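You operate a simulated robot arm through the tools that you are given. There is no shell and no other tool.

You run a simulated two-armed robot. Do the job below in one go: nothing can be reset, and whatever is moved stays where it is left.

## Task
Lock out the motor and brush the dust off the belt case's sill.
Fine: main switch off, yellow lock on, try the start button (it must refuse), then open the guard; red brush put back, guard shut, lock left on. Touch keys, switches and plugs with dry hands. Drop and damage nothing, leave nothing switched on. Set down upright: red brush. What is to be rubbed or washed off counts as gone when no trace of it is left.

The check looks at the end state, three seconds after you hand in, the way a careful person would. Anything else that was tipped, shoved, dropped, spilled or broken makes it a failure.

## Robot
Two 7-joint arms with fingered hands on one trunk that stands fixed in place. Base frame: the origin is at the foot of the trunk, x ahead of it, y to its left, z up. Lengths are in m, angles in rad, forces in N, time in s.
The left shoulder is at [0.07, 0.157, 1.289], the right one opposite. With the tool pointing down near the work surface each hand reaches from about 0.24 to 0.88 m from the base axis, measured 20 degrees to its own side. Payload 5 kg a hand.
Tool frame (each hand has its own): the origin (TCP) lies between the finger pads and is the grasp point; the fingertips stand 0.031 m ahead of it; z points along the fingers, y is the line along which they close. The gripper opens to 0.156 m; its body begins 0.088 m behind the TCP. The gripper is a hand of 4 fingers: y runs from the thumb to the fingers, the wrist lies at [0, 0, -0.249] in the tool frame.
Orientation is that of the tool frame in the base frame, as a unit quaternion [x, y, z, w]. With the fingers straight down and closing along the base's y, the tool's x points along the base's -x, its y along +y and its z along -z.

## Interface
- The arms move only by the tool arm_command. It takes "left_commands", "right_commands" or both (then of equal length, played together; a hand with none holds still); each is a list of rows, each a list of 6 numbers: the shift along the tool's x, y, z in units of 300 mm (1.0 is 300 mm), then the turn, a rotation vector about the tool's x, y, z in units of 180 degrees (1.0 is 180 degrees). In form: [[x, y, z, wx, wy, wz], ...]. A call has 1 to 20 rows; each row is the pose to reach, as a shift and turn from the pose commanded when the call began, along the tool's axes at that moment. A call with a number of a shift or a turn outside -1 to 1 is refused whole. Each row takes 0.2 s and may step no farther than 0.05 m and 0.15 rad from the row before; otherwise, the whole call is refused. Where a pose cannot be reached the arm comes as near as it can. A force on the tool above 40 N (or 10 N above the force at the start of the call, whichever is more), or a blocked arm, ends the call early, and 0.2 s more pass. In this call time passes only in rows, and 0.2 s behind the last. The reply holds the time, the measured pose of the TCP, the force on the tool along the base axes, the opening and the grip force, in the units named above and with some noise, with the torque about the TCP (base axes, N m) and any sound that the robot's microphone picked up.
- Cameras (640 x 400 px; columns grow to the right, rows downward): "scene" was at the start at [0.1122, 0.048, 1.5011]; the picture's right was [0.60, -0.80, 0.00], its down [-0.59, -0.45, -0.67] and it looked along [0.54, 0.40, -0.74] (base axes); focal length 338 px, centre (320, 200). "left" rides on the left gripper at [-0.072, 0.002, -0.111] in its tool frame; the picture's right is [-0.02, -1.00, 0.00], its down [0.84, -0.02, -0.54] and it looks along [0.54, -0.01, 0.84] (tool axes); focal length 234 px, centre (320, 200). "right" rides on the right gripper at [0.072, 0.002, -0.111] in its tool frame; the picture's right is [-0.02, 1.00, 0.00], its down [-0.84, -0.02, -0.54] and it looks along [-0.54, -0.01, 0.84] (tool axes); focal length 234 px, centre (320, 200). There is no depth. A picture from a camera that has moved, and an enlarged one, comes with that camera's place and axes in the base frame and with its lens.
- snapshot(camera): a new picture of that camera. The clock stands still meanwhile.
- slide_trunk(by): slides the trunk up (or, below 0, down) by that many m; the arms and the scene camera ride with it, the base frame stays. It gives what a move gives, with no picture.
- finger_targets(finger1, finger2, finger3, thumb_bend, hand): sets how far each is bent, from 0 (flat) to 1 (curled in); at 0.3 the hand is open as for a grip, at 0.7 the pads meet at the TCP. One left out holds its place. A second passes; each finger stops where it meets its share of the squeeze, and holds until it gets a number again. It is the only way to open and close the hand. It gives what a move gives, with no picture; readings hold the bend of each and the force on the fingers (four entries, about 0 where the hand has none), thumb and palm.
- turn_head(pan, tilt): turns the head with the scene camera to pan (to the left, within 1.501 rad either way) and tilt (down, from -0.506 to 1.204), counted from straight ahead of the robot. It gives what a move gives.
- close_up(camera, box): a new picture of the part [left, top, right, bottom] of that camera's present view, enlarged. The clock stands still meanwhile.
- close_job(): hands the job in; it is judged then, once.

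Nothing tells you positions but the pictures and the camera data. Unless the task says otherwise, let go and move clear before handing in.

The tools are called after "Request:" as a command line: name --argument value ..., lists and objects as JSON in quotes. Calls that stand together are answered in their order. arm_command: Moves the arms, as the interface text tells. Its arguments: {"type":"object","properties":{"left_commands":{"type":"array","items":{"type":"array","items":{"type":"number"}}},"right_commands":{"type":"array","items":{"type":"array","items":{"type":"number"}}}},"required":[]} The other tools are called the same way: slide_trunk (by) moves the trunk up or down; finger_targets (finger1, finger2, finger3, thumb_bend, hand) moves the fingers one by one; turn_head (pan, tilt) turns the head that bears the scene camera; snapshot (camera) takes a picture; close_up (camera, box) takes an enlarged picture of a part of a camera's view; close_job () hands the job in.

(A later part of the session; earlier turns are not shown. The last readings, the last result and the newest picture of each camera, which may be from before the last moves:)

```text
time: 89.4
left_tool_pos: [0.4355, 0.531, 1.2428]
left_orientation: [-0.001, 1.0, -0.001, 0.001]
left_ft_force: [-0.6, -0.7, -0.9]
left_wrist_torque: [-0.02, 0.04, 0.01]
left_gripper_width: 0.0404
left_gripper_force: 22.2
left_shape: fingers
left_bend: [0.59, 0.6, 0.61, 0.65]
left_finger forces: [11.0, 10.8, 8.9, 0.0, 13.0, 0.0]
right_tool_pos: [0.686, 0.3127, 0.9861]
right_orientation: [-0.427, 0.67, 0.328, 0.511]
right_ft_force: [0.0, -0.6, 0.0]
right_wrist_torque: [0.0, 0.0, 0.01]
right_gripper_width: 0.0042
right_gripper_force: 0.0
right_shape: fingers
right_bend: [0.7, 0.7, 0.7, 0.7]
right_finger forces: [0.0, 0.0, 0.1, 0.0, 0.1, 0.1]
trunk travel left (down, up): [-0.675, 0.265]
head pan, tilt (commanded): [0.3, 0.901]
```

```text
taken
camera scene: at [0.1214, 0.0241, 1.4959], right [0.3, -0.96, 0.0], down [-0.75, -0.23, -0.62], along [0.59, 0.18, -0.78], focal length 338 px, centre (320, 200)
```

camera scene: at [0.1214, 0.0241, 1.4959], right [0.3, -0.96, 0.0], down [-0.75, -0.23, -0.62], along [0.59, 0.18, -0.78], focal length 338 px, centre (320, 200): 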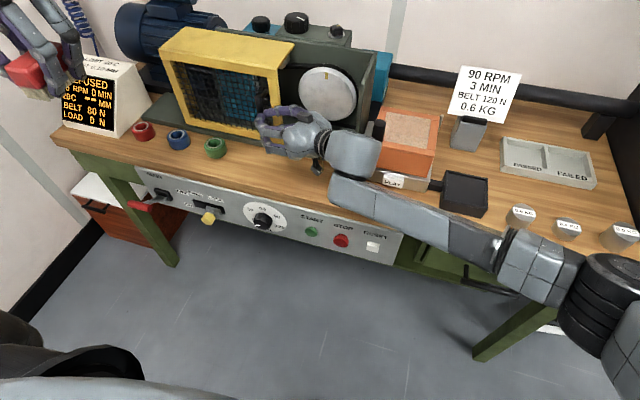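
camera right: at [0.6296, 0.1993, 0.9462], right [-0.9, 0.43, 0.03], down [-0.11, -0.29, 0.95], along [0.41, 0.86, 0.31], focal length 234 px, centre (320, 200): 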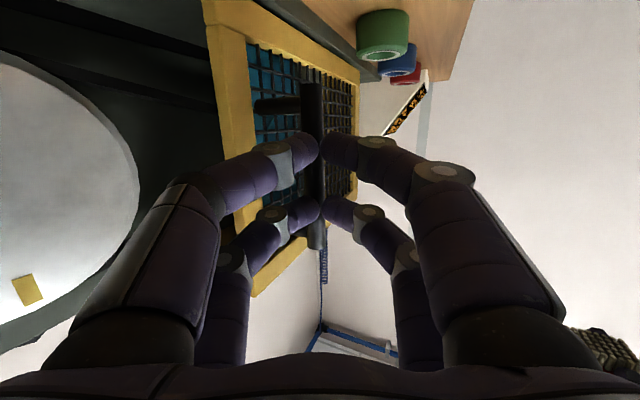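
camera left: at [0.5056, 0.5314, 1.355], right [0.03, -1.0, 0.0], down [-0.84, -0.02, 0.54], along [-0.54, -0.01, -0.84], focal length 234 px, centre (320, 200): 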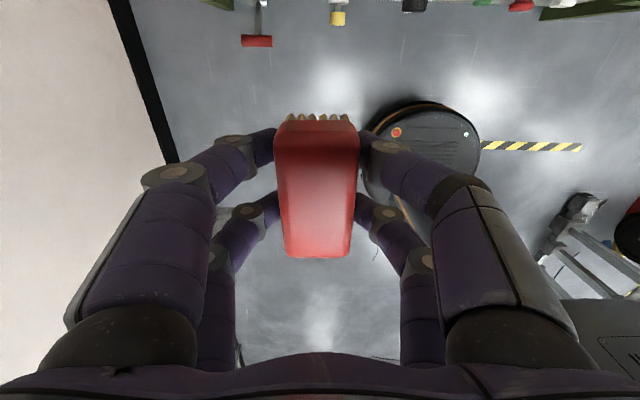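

The push works; the guard keeps sliding left with almost no force. I'll push on toward its end stop.

Request:
arm_command --right_commands '[[-0.019, 0.034, 0.07, 0, 0, 0], [-0.038, 0.068, 0.14, 0, 0, 0], [-0.056, 0.101, 0.21, 0, 0, 0], [-0.075, 0.135, 0.28, 0, 0, 0], [-0.094, 0.169, 0.35, 0, 0, 0]]'

Request:
snapshot --camera "right"

Request:
snapshot --camera "scene"

```text
time: 90.5
left_tool_pos: [0.4326, 0.5258, 1.2461]
left_orientation: [-0.001, 1.0, 0.003, 0.002]
left_ft_force: [-0.3, 0.2, -0.8]
left_wrist_torque: [0.03, -0.02, -0.02]
left_gripper_width: 0.0406
left_gripper_force: 21.8
left_shape: fingers
left_bend: [0.59, 0.6, 0.61, 0.65]
left_finger forces: [11.2, 10.7, 8.8, 0.0, 13.0, 0.0]
right_tool_pos: [0.6948, 0.3959, 0.9852]
right_orientation: [-0.421, 0.675, 0.323, 0.513]
right_ft_force: [-9.4, -33.3, 6.4]
right_wrist_torque: [0.84, -0.23, -0.16]
right_gripper_width: 0.0042
right_gripper_force: 18.9
right_shape: fingers
right_bend: [0.7, 0.68, 0.75, 0.7]
right_finger forces: [0.0, 9.2, 28.4, 0.1, 0.1, 0.0]
trunk travel left (down, up): [-0.675, 0.265]
head pan, tilt (commanded): [0.3, 0.901]
stopped in row 5 (right hand): the force on the tool passed its limit at 48 N (the readings are from after the stop); the commanded pose is now the measured one
```

```text
taken
camera right: at [0.6364, 0.2836, 0.945], right [-0.9, 0.44, 0.03], down [-0.11, -0.28, 0.95], along [0.43, 0.85, 0.3], focal length 234 px, centre (320, 200)
```

right: 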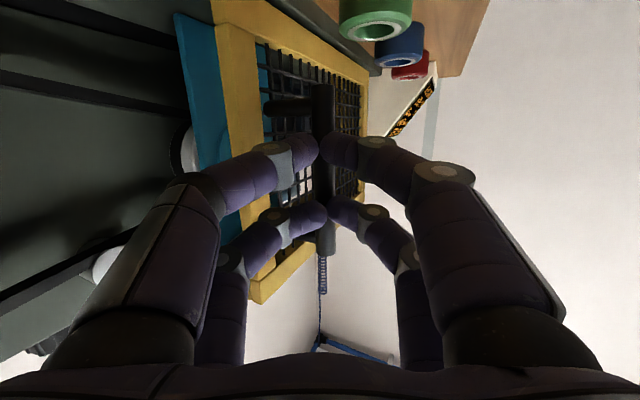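

```text
taken
camera scene: at [0.1184, 0.0159, 1.4964], right [0.29, -0.96, 0.0], down [-0.75, -0.23, -0.62], along [0.6, 0.19, -0.78], focal length 338 px, centre (320, 200)
```

scene: 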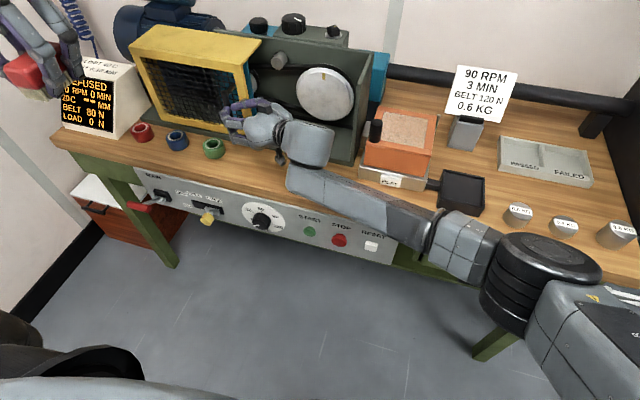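

The guard has hit its left end stop and is fully open. I'll withdraw the right hand and inspect the sill.

Request:
arm_command --right_commands '[[0, 0, -0.12, 0, 0, 0], [0, 0, -0.26, 0, 0, 0], [-0.02, 0.02, -0.4, 0, 0, 0], [-0.04, 0.04, -0.54, 0, 0, 0], [-0.06, 0.06, -0.68, 0, 0, 0], [-0.08, 0.08, -0.82, 0, 0, 0], [-0.09, 0.098, -0.948, 0, 0, 0]]'

Request:
snapshot --camera "scene"

Request:
close_up --camera "scene" --box '[220, 50, 400, 180]'

```text
time: 92.1
left_tool_pos: [0.4322, 0.5283, 1.244]
left_orientation: [-0.001, 1.0, -0.001, 0.002]
left_ft_force: [-0.3, 0.1, 0.4]
left_wrist_torque: [0.05, -0.03, -0.02]
left_gripper_width: 0.0405
left_gripper_force: 21.7
left_shape: fingers
left_bend: [0.59, 0.6, 0.61, 0.65]
left_finger forces: [11.3, 10.8, 8.9, 0.0, 13.0, 0.0]
right_tool_pos: [0.5506, 0.1739, 1.0849]
right_orientation: [-0.424, 0.673, 0.324, 0.512]
right_ft_force: [0.0, -0.6, -0.1]
right_wrist_torque: [-0.01, 0.0, 0.02]
right_gripper_width: 0.0045
right_gripper_force: 0.0
right_shape: fingers
right_bend: [0.7, 0.7, 0.7, 0.7]
right_finger forces: [0.1, 0.0, 0.0, 0.1, 0.1, 0.0]
trunk travel left (down, up): [-0.675, 0.265]
head pan, tilt (commanded): [0.3, 0.901]
```

```text
taken
camera scene: at [0.12, 0.021, 1.4961], right [0.3, -0.96, 0.0], down [-0.75, -0.23, -0.62], along [0.59, 0.18, -0.78], focal length 338 px, centre (320, 200)
```

scene: 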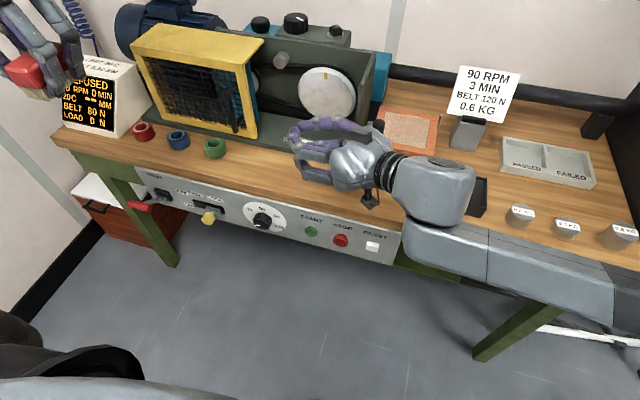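

```text
3.08 times, centred on (310, 115) of scene
camera zoom: at [0.12, 0.021, 1.4961], right [0.3, -0.96, 0.0], down [-0.75, -0.23, -0.62], along [0.59, 0.18, -0.78], focal length 1041 px, centre (351, 462)
```

zoom: 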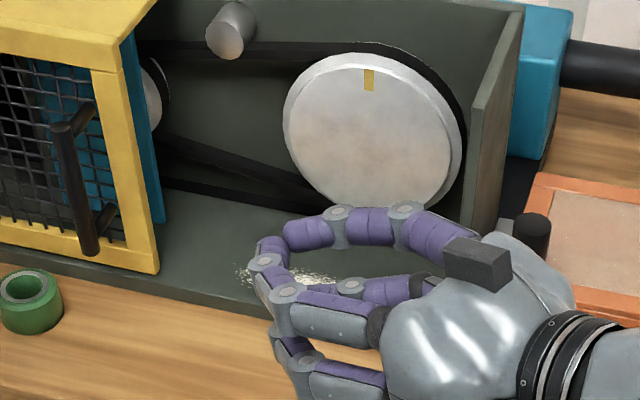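

The dust patch is now visible on the sill in the open case. I'll move the right hand away to the right to clear the view.

Request:
arm_command --right_commands '[[0.012, -0.012, -0.065, 0.0073, 0.0412, 0.0095], [0.024, -0.025, -0.129, 0.0145, 0.0824, 0.0189], [0.037, -0.037, -0.194, 0.0218, 0.1235, 0.0284], [0.049, -0.049, -0.259, 0.029, 0.1647, 0.0378], [0.061, -0.062, -0.324, 0.0363, 0.2059, 0.0473], [0.073, -0.074, -0.388, 0.0436, 0.2471, 0.0567], [0.085, -0.086, -0.453, 0.0508, 0.2883, 0.0662], [0.098, -0.098, -0.518, 0.0581, 0.3294, 0.0756], [0.11, -0.111, -0.582, 0.0653, 0.3706, 0.0851], [0.122, -0.123, -0.647, 0.0726, 0.4118, 0.0945]]'

Request:
snapshot --camera "scene"

Request:
close_up --camera "scene" --box '[220, 50, 400, 180]'

Request:
close_up --camera "scene" --box '[250, 110, 370, 170]'

```text
time: 94.3
left_tool_pos: [0.4349, 0.53, 1.2435]
left_orientation: [-0.001, 1.0, 0.001, 0.002]
left_ft_force: [-0.6, -0.5, -0.2]
left_wrist_torque: [-0.02, 0.01, 0.05]
left_gripper_width: 0.0404
left_gripper_force: 21.5
left_shape: fingers
left_bend: [0.59, 0.6, 0.61, 0.65]
left_finger forces: [11.2, 10.8, 8.9, 0.0, 12.9, 0.0]
right_tool_pos: [0.4983, -0.0178, 1.1018]
right_orientation: [-0.378, 0.926, -0.002, -0.005]
right_ft_force: [-0.4, 0.4, -0.3]
right_wrist_torque: [0.03, 0.02, 0.01]
right_gripper_width: 0.0043
right_gripper_force: 0.1
right_shape: fingers
right_bend: [0.7, 0.7, 0.7, 0.7]
right_finger forces: [0.1, 0.1, 0.0, 0.0, 0.0, 0.0]
trunk travel left (down, up): [-0.675, 0.265]
head pan, tilt (commanded): [0.3, 0.901]
```

```text
taken
camera scene: at [0.1219, 0.0232, 1.4959], right [0.3, -0.96, 0.0], down [-0.75, -0.23, -0.62], along [0.59, 0.18, -0.78], focal length 338 px, centre (320, 200)
```

scene: 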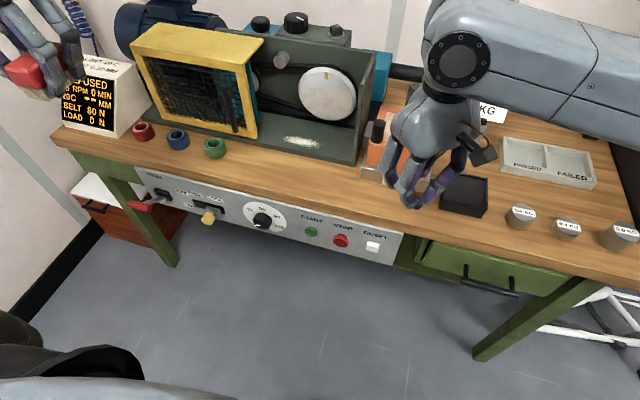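

```text
3.08 times, centred on (310, 115) of scene
camera zoom: at [0.1219, 0.0232, 1.4959], right [0.3, -0.96, 0.0], down [-0.75, -0.23, -0.62], along [0.59, 0.18, -0.78], focal length 1041 px, centre (351, 462)
```

zoom: 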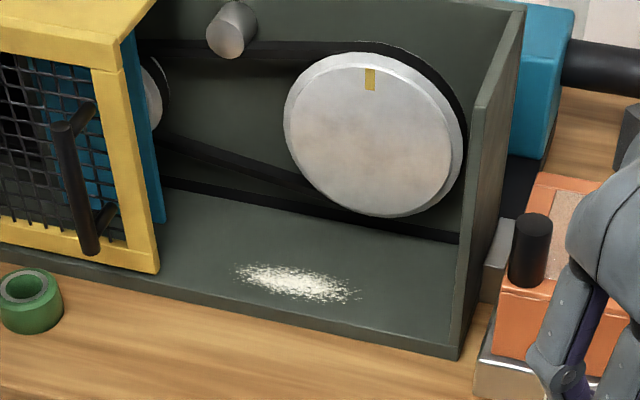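

```text
5.33 times, centred on (310, 140) of scene
camera zoom: at [0.1219, 0.0232, 1.4959], right [0.3, -0.96, 0.0], down [-0.75, -0.23, -0.62], along [0.59, 0.18, -0.78], focal length 1804 px, centre (373, 520)
```

zoom: 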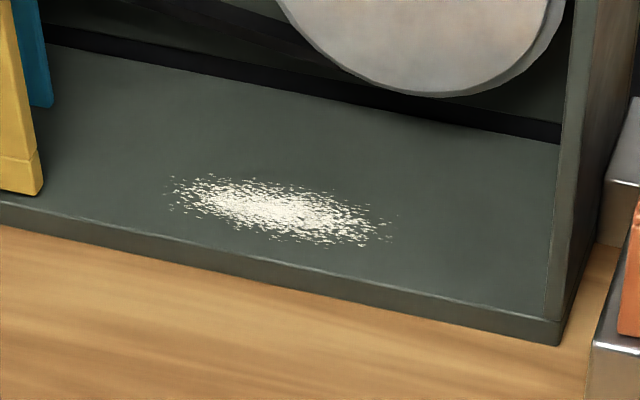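

The whole case is open above the sill: the dust patch spans x≈0.767–0.814, y≈0.22–0.344 on the plate at z≈0.853, with the pulley face back at x≈0.87. I'll bring the brush over by yawing the left hand as before, keeping it high.

Request:
arm_command --left_commands '[[-0.05, -0.02, 0.02, 0, 0, 0.045], [-0.1, -0.04, 0.04, 0, 0, 0.09], [-0.15, -0.06, 0.06, 0, 0, 0.135], [-0.2, -0.08, 0.08, 0, 0, 0.18], [-0.25, -0.1, 0.1, 0, 0, 0.225], [-0.3, -0.12, 0.12, 0, 0, 0.27], [-0.35, -0.14, 0.14, 0, 0, 0.315], [-0.4, -0.16, 0.16, 0, 0, 0.36], [-0.45, -0.18, 0.18, 0, 0, 0.405], [-0.5, -0.2, 0.2, 0, 0, 0.45], [-0.55, -0.22, 0.22, 0, 0, 0.49], [-0.59, -0.233, 0.23, 0, 0, 0.5]]'

Request:
snapshot --camera "left"

```text
time: 96.9
left_tool_pos: [0.6123, 0.463, 1.1718]
left_orientation: [0.707, 0.708, 0.0, -0.001]
left_ft_force: [-0.5, 0.2, -1.9]
left_wrist_torque: [-0.06, 0.05, -0.03]
left_gripper_width: 0.0403
left_gripper_force: 21.7
left_shape: fingers
left_bend: [0.59, 0.6, 0.61, 0.65]
left_finger forces: [11.1, 10.5, 8.7, 0.0, 12.7, 0.1]
right_tool_pos: [0.5004, -0.0165, 1.1002]
right_orientation: [-0.378, 0.926, -0.002, -0.004]
right_ft_force: [0.3, 0.4, -0.6]
right_wrist_torque: [-0.03, -0.03, 0.04]
right_gripper_width: 0.0044
right_gripper_force: 0.0
right_shape: fingers
right_bend: [0.7, 0.7, 0.7, 0.7]
right_finger forces: [0.0, 0.1, 0.0, 0.1, 0.1, 0.0]
trunk travel left (down, up): [-0.675, 0.265]
head pan, tilt (commanded): [0.3, 0.901]
```

```text
taken
camera left: at [0.6134, 0.3907, 1.2831], right [-1.0, -0.03, 0.0], down [-0.02, 0.84, 0.54], along [-0.02, 0.54, -0.84], focal length 234 px, centre (320, 200)
```

left: 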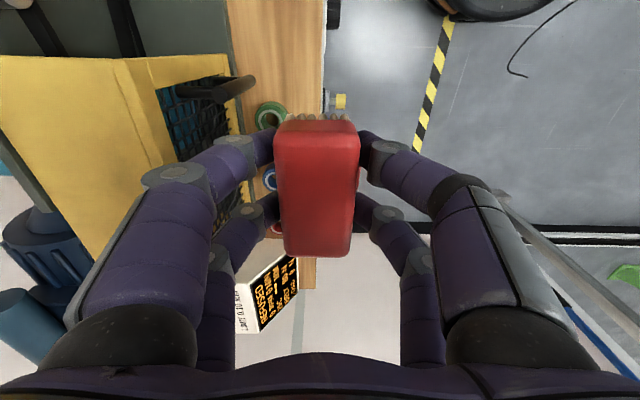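

The left hand is oriented and the brush is level. I'll move it at height to over the open sill.

Request:
arm_command --left_commands '[[-0.14, 0.06, 0, 0, 0, 0], [-0.28, 0.12, 0, 0, 0, 0], [-0.4, 0.22, 0, 0, 0, 0], [-0.5, 0.33, 0, 0, 0, 0], [-0.543, 0.46, 0, 0, 0, 0], [-0.543, 0.577, 0, 0, 0, 0]]'

Request:
snapshot --camera "left"

Request:
snapshot --camera "scene"

```text
time: 98.3
left_tool_pos: [0.7737, 0.3011, 1.1726]
left_orientation: [0.706, 0.708, 0.0, 0.002]
left_ft_force: [0.8, 2.1, -1.2]
left_wrist_torque: [-0.03, 0.06, -0.01]
left_gripper_width: 0.0405
left_gripper_force: 21.0
left_shape: fingers
left_bend: [0.59, 0.6, 0.61, 0.65]
left_finger forces: [11.0, 10.2, 8.5, 0.0, 12.6, 0.1]
left hand out of reach, approached as far as the arm can: row 6
right_tool_pos: [0.5015, -0.0166, 1.1004]
right_orientation: [-0.378, 0.926, -0.002, -0.005]
right_ft_force: [-0.6, 0.7, 0.4]
right_wrist_torque: [-0.02, 0.03, -0.02]
right_gripper_width: 0.0041
right_gripper_force: 0.1
right_shape: fingers
right_bend: [0.7, 0.7, 0.7, 0.7]
right_finger forces: [0.0, 0.0, 0.0, 0.1, 0.0, 0.0]
trunk travel left (down, up): [-0.675, 0.265]
head pan, tilt (commanded): [0.3, 0.901]
```

```text
taken
camera left: at [0.7752, 0.2291, 1.2839], right [-1.0, -0.03, 0.0], down [-0.02, 0.84, 0.54], along [-0.01, 0.54, -0.84], focal length 234 px, centre (320, 200)
```

left: 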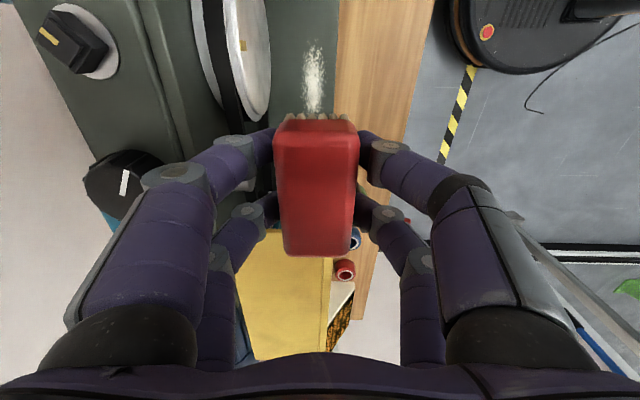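

```text
taken
camera scene: at [0.1236, 0.0247, 1.4957], right [0.3, -0.95, 0.0], down [-0.75, -0.23, -0.62], along [0.59, 0.18, -0.78], focal length 338 px, centre (320, 200)
```

scene: 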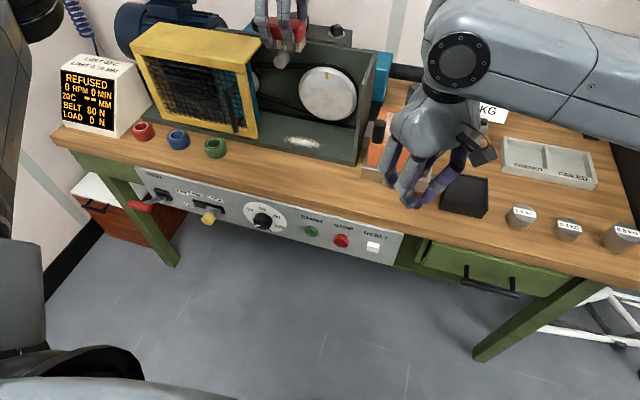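

The dust is centred near (0.785, 0.28) and the arm is just at its reach. I'll lower the trunk 14 cm so the shoulder is level with the wrist and I gain reach.

Request:
slide_trunk --by -0.14

Request:
arm_command --left_commands '[[0, 0.02, 0.1, 0, 0, 0], [0, 0.04, 0.2, 0, 0, 0]]'

Request:
snapshot --camera "left"

Request:
snapshot --camera "scene"

```text
time: 100.0
left_tool_pos: [0.7711, 0.2981, 1.0354]
left_orientation: [0.706, 0.708, 0.001, 0.002]
left_ft_force: [0.2, 1.4, -0.8]
left_wrist_torque: [0.0, -0.02, -0.01]
left_gripper_width: 0.0403
left_gripper_force: 21.2
left_shape: fingers
left_bend: [0.59, 0.6, 0.61, 0.65]
left_finger forces: [11.0, 10.2, 8.4, 0.1, 12.5, 0.0]
right_tool_pos: [0.4989, -0.017, 0.9619]
right_orientation: [-0.378, 0.926, -0.002, -0.003]
right_ft_force: [1.0, -0.3, 0.8]
right_wrist_torque: [0.0, 0.03, 0.01]
right_gripper_width: 0.0044
right_gripper_force: 0.1
right_shape: fingers
right_bend: [0.7, 0.7, 0.7, 0.7]
right_finger forces: [0.0, 0.0, 0.0, 0.0, 0.1, 0.0]
trunk travel left (down, up): [-0.535, 0.405]
head pan, tilt (commanded): [0.3, 0.901]
```

```text
time: 100.5
left_tool_pos: [0.7739, 0.3009, 0.9756]
left_orientation: [0.706, 0.708, 0.002, 0.004]
left_ft_force: [0.2, -0.8, -0.3]
left_wrist_torque: [0.01, 0.0, -0.01]
left_gripper_width: 0.0404
left_gripper_force: 20.9
left_shape: fingers
left_bend: [0.59, 0.6, 0.61, 0.65]
left_finger forces: [10.9, 10.0, 8.5, 0.0, 12.5, 0.0]
left hand out of reach, approached as far as the arm can: row 1, 2
right_tool_pos: [0.4991, -0.0169, 0.9619]
right_orientation: [-0.378, 0.926, -0.001, -0.004]
right_ft_force: [-0.2, 0.6, 0.1]
right_wrist_torque: [0.02, 0.0, 0.01]
right_gripper_width: 0.0045
right_gripper_force: 0.0
right_shape: fingers
right_bend: [0.7, 0.7, 0.7, 0.7]
right_finger forces: [0.1, 0.0, 0.0, 0.0, 0.0, 0.0]
trunk travel left (down, up): [-0.535, 0.405]
head pan, tilt (commanded): [0.3, 0.901]
```

```text
taken
camera left: at [0.7742, 0.2282, 1.0878], right [-1.0, -0.03, -0.01], down [-0.03, 0.84, 0.54], along [-0.01, 0.54, -0.84], focal length 234 px, centre (320, 200)
```

left: 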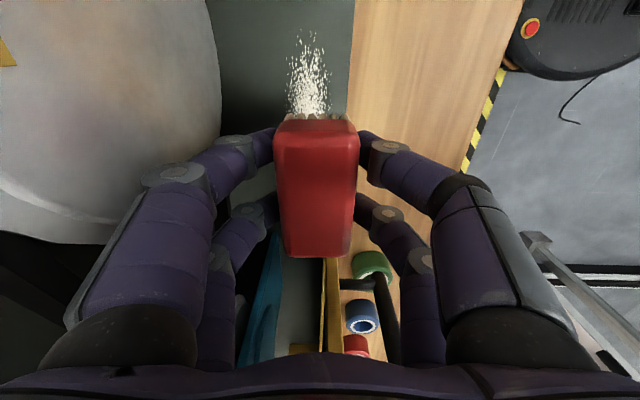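

```text
taken
camera scene: at [0.1217, 0.0228, 1.3559], right [0.3, -0.96, 0.0], down [-0.75, -0.23, -0.62], along [0.59, 0.18, -0.78], focal length 338 px, centre (320, 200)
```

scene: 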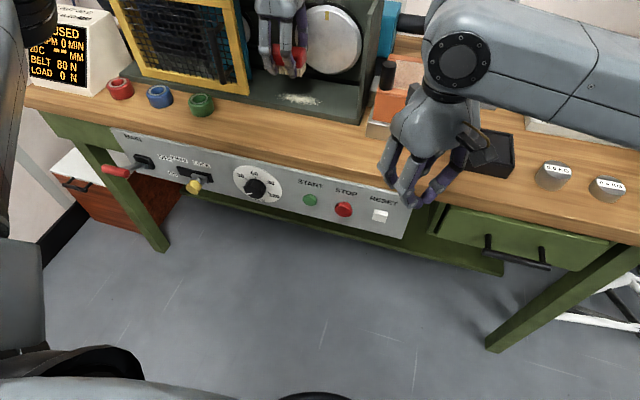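

The brush is over the dust with the pulley clear. I'll descend toward the sill, watching the force for first contact.

Request:
arm_command --left_commands '[[0, 0, 0.08, 0, 0, 0], [0, 0, 0.16, 0, 0, 0], [0, 0, 0.22, 0, 0, 0]]'

Request:
snapshot --camera "left"

Request:
close_up --camera "scene" --box '[220, 0, 400, 130]'

```text
time: 101.3
left_tool_pos: [0.7644, 0.3045, 0.9113]
left_orientation: [0.706, 0.708, 0.002, 0.003]
left_ft_force: [-0.7, 0.7, -1.9]
left_wrist_torque: [0.02, -0.02, 0.01]
left_gripper_width: 0.0399
left_gripper_force: 20.8
left_shape: fingers
left_bend: [0.59, 0.6, 0.61, 0.65]
left_finger forces: [10.7, 10.1, 8.5, 0.0, 12.4, 0.0]
left hand out of reach, approached as far as the arm can: row 2, 3
right_tool_pos: [0.5003, -0.0166, 0.961]
right_orientation: [-0.377, 0.926, -0.002, -0.003]
right_ft_force: [0.3, -0.2, 0.0]
right_wrist_torque: [0.02, 0.02, 0.02]
right_gripper_width: 0.0044
right_gripper_force: 0.2
right_shape: fingers
right_bend: [0.7, 0.7, 0.7, 0.7]
right_finger forces: [0.0, 0.1, 0.0, 0.0, 0.1, 0.0]
trunk travel left (down, up): [-0.535, 0.405]
head pan, tilt (commanded): [0.3, 0.901]
```

```text
taken
camera left: at [0.7653, 0.2309, 1.0227], right [-1.0, -0.03, -0.01], down [-0.02, 0.84, 0.54], along [-0.01, 0.54, -0.84], focal length 234 px, centre (320, 200)
```

left: 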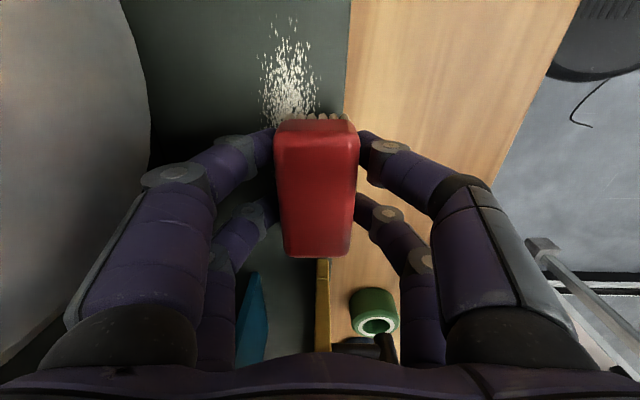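

```text
3.08 times, centred on (310, 65) of scene
camera zoom: at [0.1218, 0.0227, 1.3559], right [0.3, -0.96, 0.0], down [-0.75, -0.23, -0.62], along [0.59, 0.18, -0.78], focal length 1041 px, centre (351, 615)
```

zoom: 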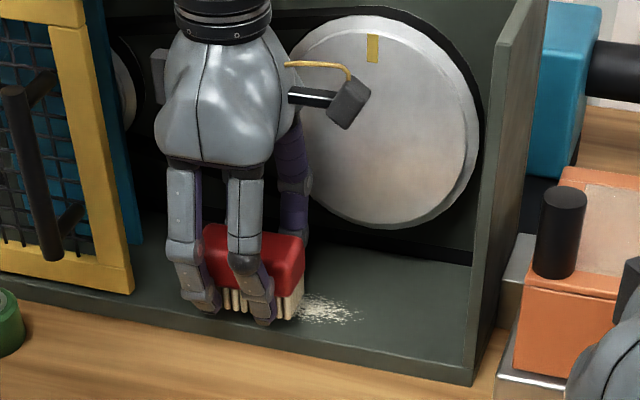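

The reach shrinks as the hand goes lower relative to the shoulder, so a higher trunk should serve better. I'll raise the trunk back and descend with the arm.

Request:
slide_trunk --by 0.14

Request:
arm_command --left_commands '[[0, 0.03, 0.1, 0, 0, 0], [0, 0.06, 0.2, 0, 0, 0], [0, 0.08, 0.3, 0, 0, 0], [0, 0.08, 0.4, 0, 0, 0]]'

Request:
snapshot --camera "left"

```text
time: 103.0
left_tool_pos: [0.7632, 0.3048, 1.0511]
left_orientation: [0.707, 0.708, 0.002, 0.003]
left_ft_force: [0.4, -0.1, -1.1]
left_wrist_torque: [0.0, -0.04, -0.03]
left_gripper_width: 0.0404
left_gripper_force: 21.5
left_shape: fingers
left_bend: [0.59, 0.6, 0.61, 0.65]
left_finger forces: [10.9, 10.1, 8.5, 0.1, 12.5, 0.0]
right_tool_pos: [0.5, -0.0159, 1.1006]
right_orientation: [-0.378, 0.926, -0.002, -0.004]
right_ft_force: [0.2, 0.4, -0.5]
right_wrist_torque: [0.0, -0.05, 0.01]
right_gripper_width: 0.0042
right_gripper_force: 0.0
right_shape: fingers
right_bend: [0.7, 0.7, 0.7, 0.7]
right_finger forces: [0.0, 0.1, 0.0, 0.1, 0.1, 0.0]
trunk travel left (down, up): [-0.675, 0.265]
head pan, tilt (commanded): [0.3, 0.901]
```

```text
time: 104.0
left_tool_pos: [0.7378, 0.3177, 0.9608]
left_orientation: [0.707, 0.707, 0.002, 0.003]
left_ft_force: [0.3, 0.4, -0.9]
left_wrist_torque: [-0.01, -0.03, 0.04]
left_gripper_width: 0.0404
left_gripper_force: 20.2
left_shape: fingers
left_bend: [0.59, 0.6, 0.61, 0.65]
left_finger forces: [10.9, 10.0, 8.5, 0.1, 12.4, 0.0]
left hand out of reach, approached as far as the arm can: row 1, 2, 3, 4
right_tool_pos: [0.4988, -0.0169, 1.101]
right_orientation: [-0.378, 0.926, -0.001, -0.004]
right_ft_force: [0.1, 0.5, 0.2]
right_wrist_torque: [-0.02, 0.0, 0.02]
right_gripper_width: 0.0039
right_gripper_force: 0.0
right_shape: fingers
right_bend: [0.7, 0.7, 0.7, 0.7]
right_finger forces: [0.0, 0.1, 0.0, 0.0, 0.0, 0.0]
trunk travel left (down, up): [-0.675, 0.265]
head pan, tilt (commanded): [0.3, 0.901]
```

```text
taken
camera left: at [0.7388, 0.2447, 1.073], right [-1.0, -0.03, -0.01], down [-0.03, 0.84, 0.54], along [-0.01, 0.54, -0.84], focal length 234 px, centre (320, 200)
```

left: 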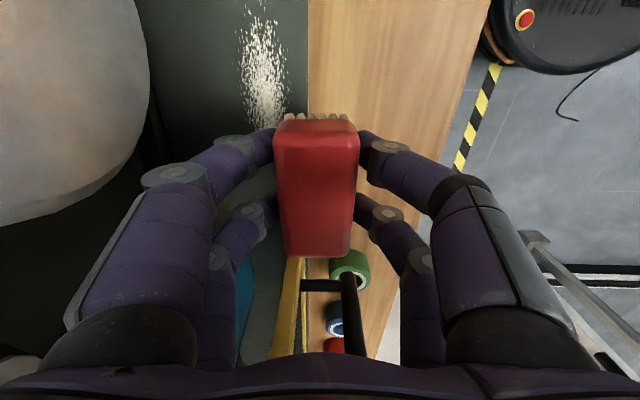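

Reach is better with the shoulder lower than the wrist. I'll raise both hands first, then lower the trunk further.

Request:
arm_command --left_commands '[[0, 0, -0.155, 0, 0, 0], [0, 0, -0.31, 0, 0, 0], [0, 0, -0.465, 0, 0, 0], [0, 0, -0.62, 0, 0, 0], [0, 0, -0.775, 0, 0, 0], [0, 0, -0.93, 0, 0, 0]]' --right_commands '[[0, 0, -0.08, 0, 0, 0], [0, 0, -0.16, 0, 0, 0], [0, 0, -0.24, 0, 0, 0], [0, 0, -0.32, 0, 0, 0], [0, 0, -0.41, 0, 0, 0], [0, 0, -0.5, 0, 0, 0]]'

Request:
slide_trunk --by -0.27

Request:
snapshot --camera "scene"

Request:
snapshot --camera "left"

```text
time: 105.4
left_tool_pos: [0.7341, 0.3186, 1.2418]
left_orientation: [0.706, 0.708, 0.002, 0.001]
left_ft_force: [-0.7, -0.6, -0.6]
left_wrist_torque: [0.0, -0.02, -0.02]
left_gripper_width: 0.0404
left_gripper_force: 20.4
left_shape: fingers
left_bend: [0.59, 0.6, 0.61, 0.65]
left_finger forces: [10.7, 10.0, 8.4, 0.0, 12.4, 0.1]
right_tool_pos: [0.4989, -0.0167, 1.252]
right_orientation: [-0.379, 0.926, -0.002, -0.004]
right_ft_force: [-1.1, -0.4, 0.2]
right_wrist_torque: [0.01, -0.01, 0.0]
right_gripper_width: 0.0043
right_gripper_force: 0.0
right_shape: fingers
right_bend: [0.7, 0.7, 0.7, 0.7]
right_finger forces: [0.1, 0.1, 0.0, 0.1, 0.0, 0.0]
trunk travel left (down, up): [-0.675, 0.265]
head pan, tilt (commanded): [0.3, 0.901]
```

```text
time: 108.2
left_tool_pos: [0.7335, 0.3176, 0.9709]
left_orientation: [0.706, 0.708, 0.001, 0.003]
left_ft_force: [0.0, 0.8, -0.8]
left_wrist_torque: [-0.01, -0.02, 0.0]
left_gripper_width: 0.0404
left_gripper_force: 20.4
left_shape: fingers
left_bend: [0.59, 0.6, 0.61, 0.65]
left_finger forces: [10.8, 10.0, 8.4, 0.0, 12.4, 0.0]
right_tool_pos: [0.4999, -0.0165, 0.9822]
right_orientation: [-0.378, 0.926, -0.001, -0.003]
right_ft_force: [-0.4, -0.4, -0.5]
right_wrist_torque: [-0.01, 0.0, -0.02]
right_gripper_width: 0.0043
right_gripper_force: 0.1
right_shape: fingers
right_bend: [0.7, 0.7, 0.7, 0.7]
right_finger forces: [0.0, 0.1, 0.0, 0.1, 0.0, 0.0]
trunk travel left (down, up): [-0.405, 0.535]
head pan, tilt (commanded): [0.3, 0.901]
```

```text
taken
camera scene: at [0.1213, 0.0226, 1.226], right [0.3, -0.96, 0.0], down [-0.75, -0.23, -0.62], along [0.59, 0.18, -0.78], focal length 338 px, centre (320, 200)
```

scene: 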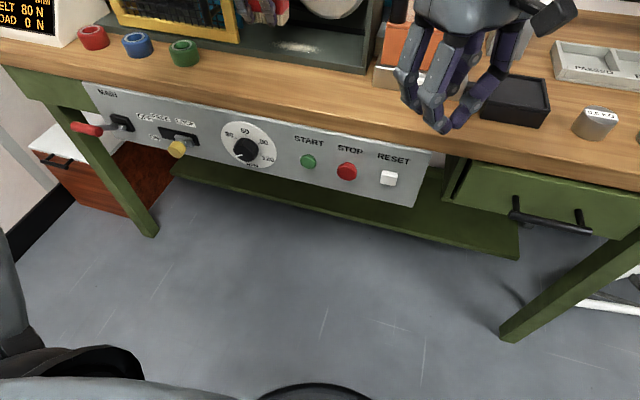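

```text
taken
camera left: at [0.735, 0.2455, 1.0824], right [-1.0, -0.03, -0.01], down [-0.02, 0.84, 0.54], along [-0.01, 0.54, -0.84], focal length 234 px, centre (320, 200)
```

left: 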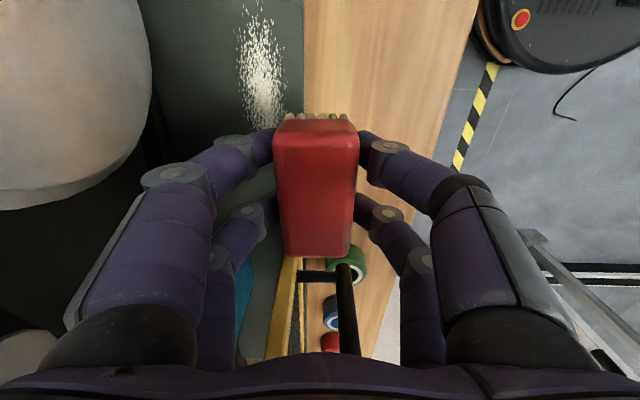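

The trunk is lower now. I'll tilt the head to keep the work in view and move the brush forward over the dust.

Request:
turn_head --pan 0.3 --tilt 0.6

Request:
arm_command --left_commands '[[-0.02, 0.07, 0.03, 0, 0, 0], [-0.03, 0.13, 0.07, 0, 0, 0], [-0.04, 0.183, 0.12, 0, 0, 0]]'

Request:
snapshot --camera "scene"

Request:
snapshot --camera "left"

```text
time: 109.0
left_tool_pos: [0.7342, 0.3183, 0.9702]
left_orientation: [0.707, 0.708, 0.001, 0.003]
left_ft_force: [0.2, 0.5, -0.7]
left_wrist_torque: [0.04, -0.01, -0.03]
left_gripper_width: 0.0402
left_gripper_force: 20.3
left_shape: fingers
left_bend: [0.59, 0.6, 0.61, 0.65]
left_finger forces: [10.7, 10.0, 8.4, 0.0, 12.5, 0.1]
right_tool_pos: [0.5003, -0.0167, 0.9811]
right_orientation: [-0.377, 0.926, -0.002, -0.004]
right_ft_force: [0.3, 0.2, 0.3]
right_wrist_torque: [-0.05, 0.02, 0.01]
right_gripper_width: 0.0041
right_gripper_force: 0.1
right_shape: fingers
right_bend: [0.7, 0.7, 0.7, 0.7]
right_finger forces: [0.0, 0.0, 0.1, 0.1, 0.0, 0.0]
trunk travel left (down, up): [-0.405, 0.535]
head pan, tilt (commanded): [0.3, 0.6]
```

```text
time: 109.8
left_tool_pos: [0.7722, 0.3096, 0.9329]
left_orientation: [0.706, 0.708, 0.002, 0.004]
left_ft_force: [-0.5, 0.7, -1.2]
left_wrist_torque: [0.0, 0.02, -0.03]
left_gripper_width: 0.0403
left_gripper_force: 21.2
left_shape: fingers
left_bend: [0.59, 0.6, 0.61, 0.65]
left_finger forces: [10.8, 9.9, 8.5, 0.0, 12.3, 0.1]
left hand out of reach, approached as far as the arm can: row 3
right_tool_pos: [0.5008, -0.0158, 0.9817]
right_orientation: [-0.378, 0.926, -0.002, -0.003]
right_ft_force: [-0.4, 0.0, -0.4]
right_wrist_torque: [-0.01, 0.04, 0.0]
right_gripper_width: 0.0045
right_gripper_force: 0.1
right_shape: fingers
right_bend: [0.7, 0.7, 0.7, 0.7]
right_finger forces: [0.0, 0.0, 0.1, 0.1, 0.0, 0.0]
trunk travel left (down, up): [-0.405, 0.535]
head pan, tilt (commanded): [0.3, 0.6]
```

```text
taken
camera scene: at [0.1337, 0.0263, 1.2507], right [0.3, -0.96, 0.0], down [-0.54, -0.17, -0.82], along [0.79, 0.24, -0.57], focal length 338 px, centre (320, 200)
```

scene: 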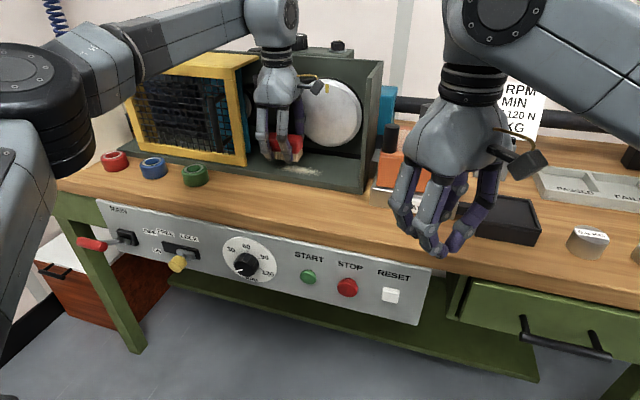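

```text
taken
camera left: at [0.7738, 0.2377, 1.0448], right [-1.0, -0.03, -0.01], down [-0.03, 0.84, 0.54], along [-0.01, 0.54, -0.84], focal length 234 px, centre (320, 200)
```

left: 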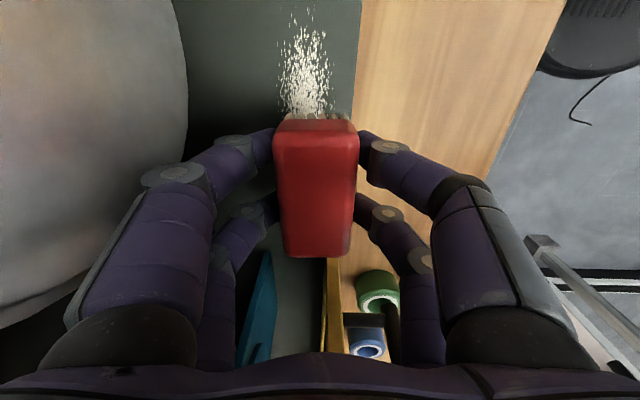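

Flat reach at this yaw stops near x≈0.775. Yawing the brush to a diagonal should extend the reach and also widen the sweep, so I'll rotate the hand 45° above the dust.

Request:
arm_command --left_commands '[[0, 0, -0.02, 0, 0, -0.042], [0, 0, -0.02, 0, 0, -0.084], [0, 0, -0.02, 0, 0, -0.126], [0, 0.01, -0.02, 0, 0, -0.168], [0, 0.025, -0.02, 0, 0, -0.21], [0, 0.04, -0.02, 0, 0, -0.25]]'

Request:
snapshot --camera "left"

Request:
close_up --camera "scene" --box '[200, 40, 400, 200]'

```text
time: 111.2
left_tool_pos: [0.7734, 0.3121, 0.9379]
left_orientation: [0.381, 0.924, 0.001, 0.005]
left_ft_force: [-0.5, -0.3, -1.4]
left_wrist_torque: [0.0, -0.01, 0.03]
left_gripper_width: 0.0402
left_gripper_force: 20.1
left_shape: fingers
left_bend: [0.59, 0.6, 0.61, 0.65]
left_finger forces: [10.8, 9.9, 8.5, 0.1, 12.3, 0.0]
left hand out of reach, approached as far as the arm can: row 4, 5, 6
right_tool_pos: [0.4996, -0.0169, 0.9809]
right_orientation: [-0.378, 0.926, -0.002, -0.004]
right_ft_force: [0.0, -0.5, -0.7]
right_wrist_torque: [0.02, 0.02, 0.0]
right_gripper_width: 0.0042
right_gripper_force: 0.1
right_shape: fingers
right_bend: [0.7, 0.7, 0.7, 0.7]
right_finger forces: [0.0, 0.1, 0.0, 0.0, 0.0, 0.0]
trunk travel left (down, up): [-0.405, 0.535]
head pan, tilt (commanded): [0.3, 0.6]
```

```text
taken
camera left: at [0.8246, 0.2623, 1.0496], right [-0.69, -0.73, -0.01], down [-0.61, 0.58, 0.54], along [-0.39, 0.37, -0.84], focal length 234 px, centre (320, 200)
```

left: 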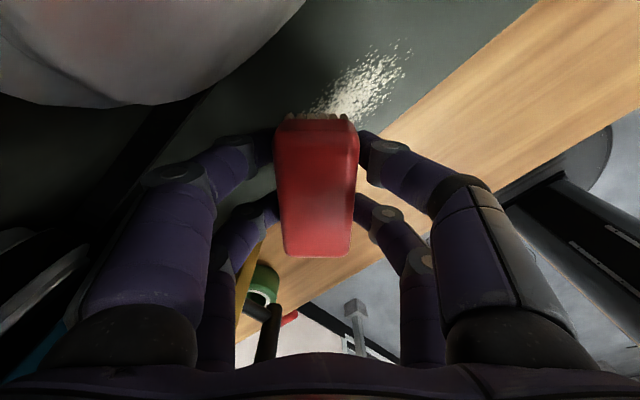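

```text
2.50 times, centred on (300, 120) of scene
camera zoom: at [0.1338, 0.0264, 1.2507], right [0.3, -0.96, 0.0], down [-0.54, -0.17, -0.82], along [0.79, 0.24, -0.57], focal length 846 px, centre (370, 400)
```

zoom: 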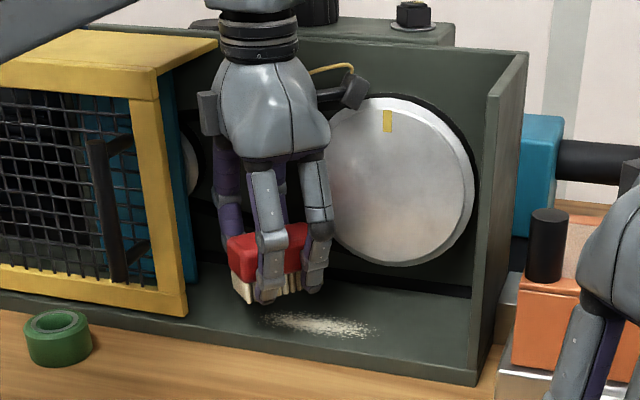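

The brush is now diagonal over the sill. I'll shift to the left end of the dust and lower to near contact.

Request:
arm_command --left_commands '[[0.03, 0.02, 0.02, 0, 0, 0], [0.061, 0.045, 0.06, 0, 0, 0], [0.061, 0.045, 0.1, 0, 0, 0], [0.061, 0.045, 0.115, 0, 0, 0], [0.061, 0.045, 0.128, 0, 0, 0]]'

Request:
snapshot --camera "left"

Request:
close_up --camera "scene" --box '[200, 40, 400, 200]'

```text
time: 112.4
left_tool_pos: [0.7696, 0.3346, 0.8979]
left_orientation: [0.382, 0.924, 0.001, 0.003]
left_ft_force: [-0.4, 0.2, -0.7]
left_wrist_torque: [-0.02, 0.01, 0.0]
left_gripper_width: 0.0404
left_gripper_force: 20.9
left_shape: fingers
left_bend: [0.59, 0.6, 0.61, 0.65]
left_finger forces: [10.9, 10.0, 8.4, 0.0, 12.3, 0.0]
right_tool_pos: [0.5007, -0.0166, 0.9815]
right_orientation: [-0.379, 0.926, -0.002, -0.004]
right_ft_force: [-0.3, 0.2, -0.9]
right_wrist_torque: [0.0, 0.0, -0.01]
right_gripper_width: 0.0045
right_gripper_force: 0.1
right_shape: fingers
right_bend: [0.7, 0.7, 0.7, 0.7]
right_finger forces: [0.0, 0.1, 0.1, 0.0, 0.0, 0.0]
trunk travel left (down, up): [-0.405, 0.535]
head pan, tilt (commanded): [0.3, 0.6]
```

```text
taken
camera left: at [0.8215, 0.2844, 1.0104], right [-0.69, -0.72, 0.0], down [-0.61, 0.58, 0.54], along [-0.39, 0.37, -0.84], focal length 234 px, centre (320, 200)
```

left: 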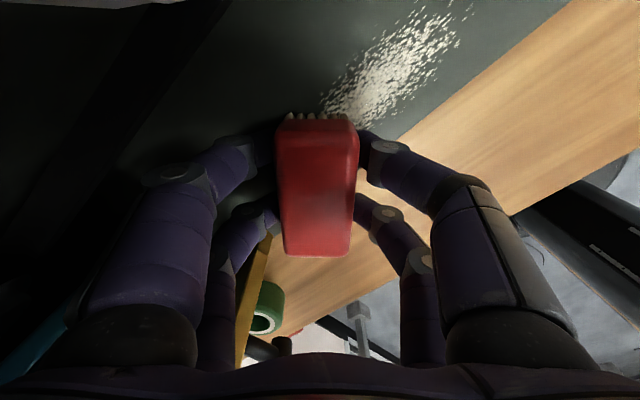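

```text
2.50 times, centred on (300, 120) of scene
camera zoom: at [0.134, 0.0264, 1.2507], right [0.3, -0.96, 0.0], down [-0.54, -0.17, -0.82], along [0.79, 0.24, -0.57], focal length 846 px, centre (370, 400)
```

zoom: 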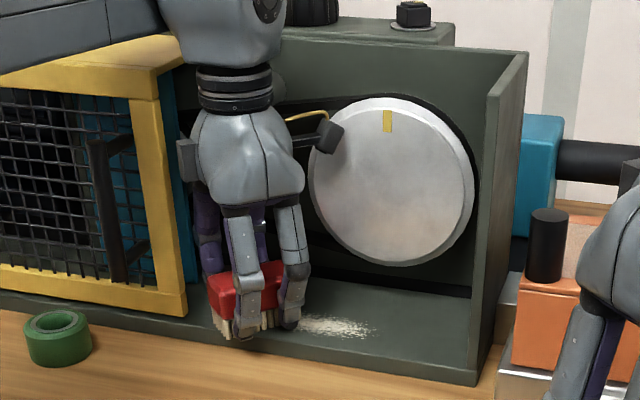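

No contact yet. I'll lower in 3 mm steps until the bristles press lightly.

Request:
arm_command --left_commands '[[0, 0, 0.01, 0, 0, 0], [0, 0, 0.02, 0, 0, 0], [0, 0, 0.03, 0, 0, 0]]'

```text
time: 113.2
left_tool_pos: [0.7688, 0.3343, 0.8957]
left_orientation: [0.382, 0.924, 0.002, 0.007]
left_ft_force: [1.5, 2.1, 24.1]
left_wrist_torque: [0.36, -0.14, -0.03]
left_gripper_width: 0.0399
left_gripper_force: 25.8
left_shape: fingers
left_bend: [0.59, 0.59, 0.61, 0.66]
left_finger forces: [12.9, 16.0, 9.6, 0.1, 12.9, 0.0]
right_tool_pos: [0.4982, -0.0165, 0.9837]
right_orientation: [-0.378, 0.926, -0.001, -0.002]
right_ft_force: [1.0, 1.0, 0.9]
right_wrist_torque: [-0.02, -0.02, -0.01]
right_gripper_width: 0.0042
right_gripper_force: 0.1
right_shape: fingers
right_bend: [0.7, 0.7, 0.7, 0.7]
right_finger forces: [0.0, 0.0, 0.0, 0.0, 0.0, 0.0]
trunk travel left (down, up): [-0.405, 0.535]
head pan, tilt (commanded): [0.3, 0.6]
```

The bristles touch at TCP z≈0.8965. I'll ease the pressure slightly and sweep right across the dust.

Request:
arm_command --left_commands '[[0, 0, -0.013, 0, 0, 0], [-0.047, -0.039, -0.013, 0, 0, 0], [-0.094, -0.079, -0.013, 0, 0, 0], [-0.141, -0.118, -0.013, 0, 0, 0], [-0.188, -0.157, -0.013, 0, 0, 0], [-0.235, -0.197, -0.013, 0, 0, 0], [-0.282, -0.236, -0.013, 0, 0, 0]]'

Request:
snapshot --camera "left"

Request:
close_up --camera "scene" --box '[200, 40, 400, 200]'

```text
time: 114.8
left_tool_pos: [0.753, 0.2401, 0.8969]
left_orientation: [0.382, 0.924, 0.001, 0.007]
left_ft_force: [2.1, 6.5, 25.0]
left_wrist_torque: [0.68, -0.33, -0.01]
left_gripper_width: 0.0402
left_gripper_force: 26.9
left_shape: fingers
left_bend: [0.58, 0.58, 0.62, 0.66]
left_finger forces: [14.4, 19.3, 8.2, 0.0, 11.7, 0.0]
left hand out of reach, approached as far as the arm can: row 4, 5, 6, 7
right_tool_pos: [0.4982, -0.0164, 0.982]
right_orientation: [-0.378, 0.926, -0.001, -0.003]
right_ft_force: [0.3, -0.1, 0.3]
right_wrist_torque: [0.02, 0.02, 0.01]
right_gripper_width: 0.0043
right_gripper_force: 0.0
right_shape: fingers
right_bend: [0.7, 0.7, 0.7, 0.7]
right_finger forces: [0.0, 0.0, 0.0, 0.1, 0.0, 0.0]
trunk travel left (down, up): [-0.405, 0.535]
head pan, tilt (commanded): [0.3, 0.6]
```

```text
taken
camera left: at [0.8037, 0.1901, 1.0079], right [-0.69, -0.72, -0.01], down [-0.61, 0.58, 0.54], along [-0.38, 0.37, -0.84], focal length 234 px, centre (320, 200)
```

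left: 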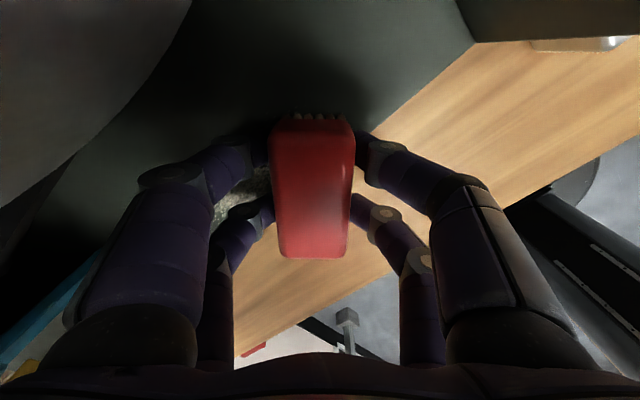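

```text
2.50 times, centred on (300, 120) of scene
camera zoom: at [0.1312, 0.0263, 1.2511], right [0.3, -0.96, 0.0], down [-0.54, -0.17, -0.83], along [0.79, 0.24, -0.56], focal length 846 px, centre (370, 400)
```

zoom: 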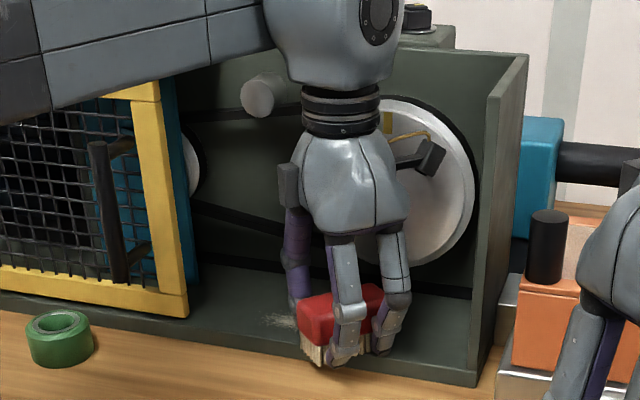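

The sweep removed dust where the bristles passed. I'll lift the brush and look at what remains.

Request:
arm_command --left_commands '[[0, 0, -0.08, 0, 0, 0], [0.02, -0.05, -0.22, 0, 0, 0], [0.04, -0.1, -0.36, 0, 0, 0]]'

Request:
snapshot --camera "left"

Request:
close_up --camera "scene" --box '[200, 40, 400, 200]'

Request:
close_up --camera "scene" --box '[240, 130, 380, 200]'

```text
time: 115.6
left_tool_pos: [0.7242, 0.2278, 1.0006]
left_orientation: [0.383, 0.924, 0.001, 0.002]
left_ft_force: [-0.9, 0.5, -1.0]
left_wrist_torque: [0.0, -0.02, 0.02]
left_gripper_width: 0.0398
left_gripper_force: 21.5
left_shape: fingers
left_bend: [0.58, 0.59, 0.62, 0.65]
left_finger forces: [10.7, 10.6, 8.7, 0.0, 12.6, 0.0]
right_tool_pos: [0.5001, -0.0165, 0.9815]
right_orientation: [-0.378, 0.926, -0.001, -0.003]
right_ft_force: [-0.6, -0.1, 0.0]
right_wrist_torque: [-0.02, 0.01, 0.02]
right_gripper_width: 0.0041
right_gripper_force: 0.0
right_shape: fingers
right_bend: [0.7, 0.7, 0.7, 0.7]
right_finger forces: [0.1, 0.0, 0.0, 0.1, 0.0, 0.0]
trunk travel left (down, up): [-0.405, 0.535]
head pan, tilt (commanded): [0.3, 0.6]
```

```text
taken
camera left: at [0.7755, 0.1779, 1.1116], right [-0.69, -0.72, 0.0], down [-0.61, 0.58, 0.54], along [-0.39, 0.38, -0.84], focal length 234 px, centre (320, 200)
```

left: 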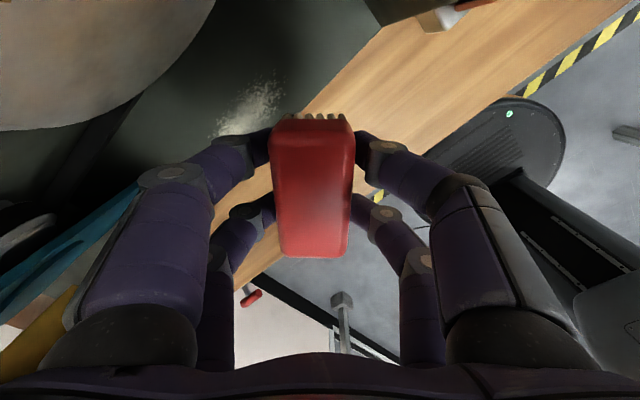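

```text
2.50 times, centred on (300, 120) of scene
camera zoom: at [0.1334, 0.0261, 1.2506], right [0.3, -0.96, 0.0], down [-0.54, -0.17, -0.83], along [0.79, 0.24, -0.56], focal length 846 px, centre (370, 400)
```

zoom: 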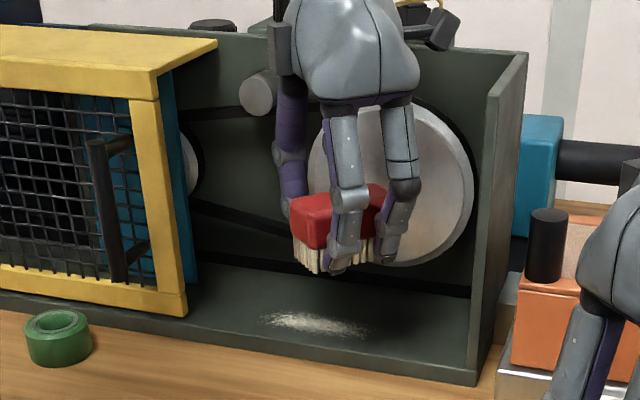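

```text
4.57 times, centred on (310, 165) of scene
camera zoom: at [0.1334, 0.0261, 1.2506], right [0.3, -0.96, 0.0], down [-0.54, -0.17, -0.83], along [0.79, 0.24, -0.56], focal length 1546 px, centre (366, 360)
```

zoom: 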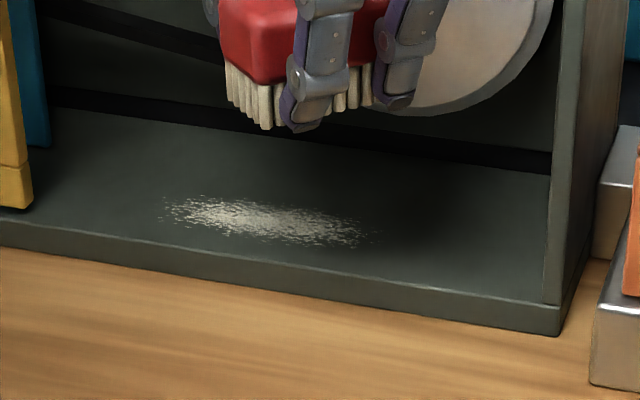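

The dust as a whole has become fainter, so repeated strokes over the patch will clear it. I'll return to the left end with a slight forward tilt for reach.

Request:
arm_command --left_commands '[[0.03, 0.09, 0.05, -0.006, -0.006, 0], [0.06, 0.18, 0.12, -0.012, -0.012, 0], [0.09, 0.27, 0.19, -0.018, -0.018, 0], [0.119, 0.36, 0.267, -0.0235, -0.0236, 0]]'

Request:
close_up --camera "scene" --box '[200, 40, 400, 200]'

```text
time: 116.6
left_tool_pos: [0.779, 0.3298, 0.9182]
left_orientation: [0.381, 0.923, 0.02, 0.052]
left_ft_force: [1.1, -0.4, -0.8]
left_wrist_torque: [0.01, 0.03, 0.01]
left_gripper_width: 0.04
left_gripper_force: 21.5
left_shape: fingers
left_bend: [0.58, 0.59, 0.62, 0.65]
left_finger forces: [10.7, 10.4, 8.8, 0.1, 12.7, 0.0]
right_tool_pos: [0.502, -0.0154, 0.9802]
right_orientation: [-0.378, 0.926, -0.001, -0.004]
right_ft_force: [0.1, 0.3, -0.2]
right_wrist_torque: [-0.02, -0.02, -0.04]
right_gripper_width: 0.0045
right_gripper_force: 0.0
right_shape: fingers
right_bend: [0.7, 0.7, 0.7, 0.7]
right_finger forces: [0.0, 0.0, 0.0, 0.0, 0.0, 0.0]
trunk travel left (down, up): [-0.405, 0.535]
head pan, tilt (commanded): [0.3, 0.6]
```

```text
2.50 times, centred on (300, 120) of scene
camera zoom: at [0.1345, 0.0274, 1.2506], right [0.3, -0.96, 0.0], down [-0.54, -0.17, -0.82], along [0.79, 0.24, -0.57], focal length 846 px, centre (370, 400)
```

zoom: 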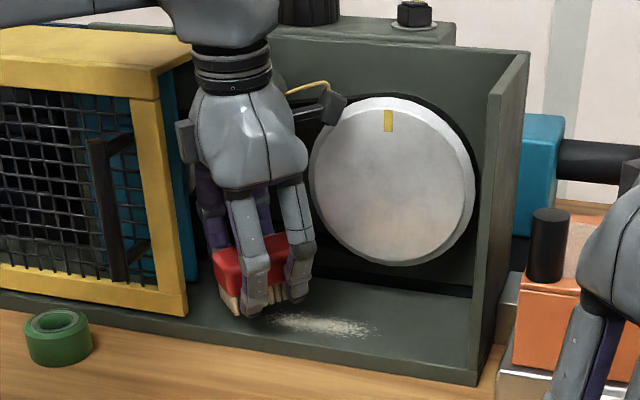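

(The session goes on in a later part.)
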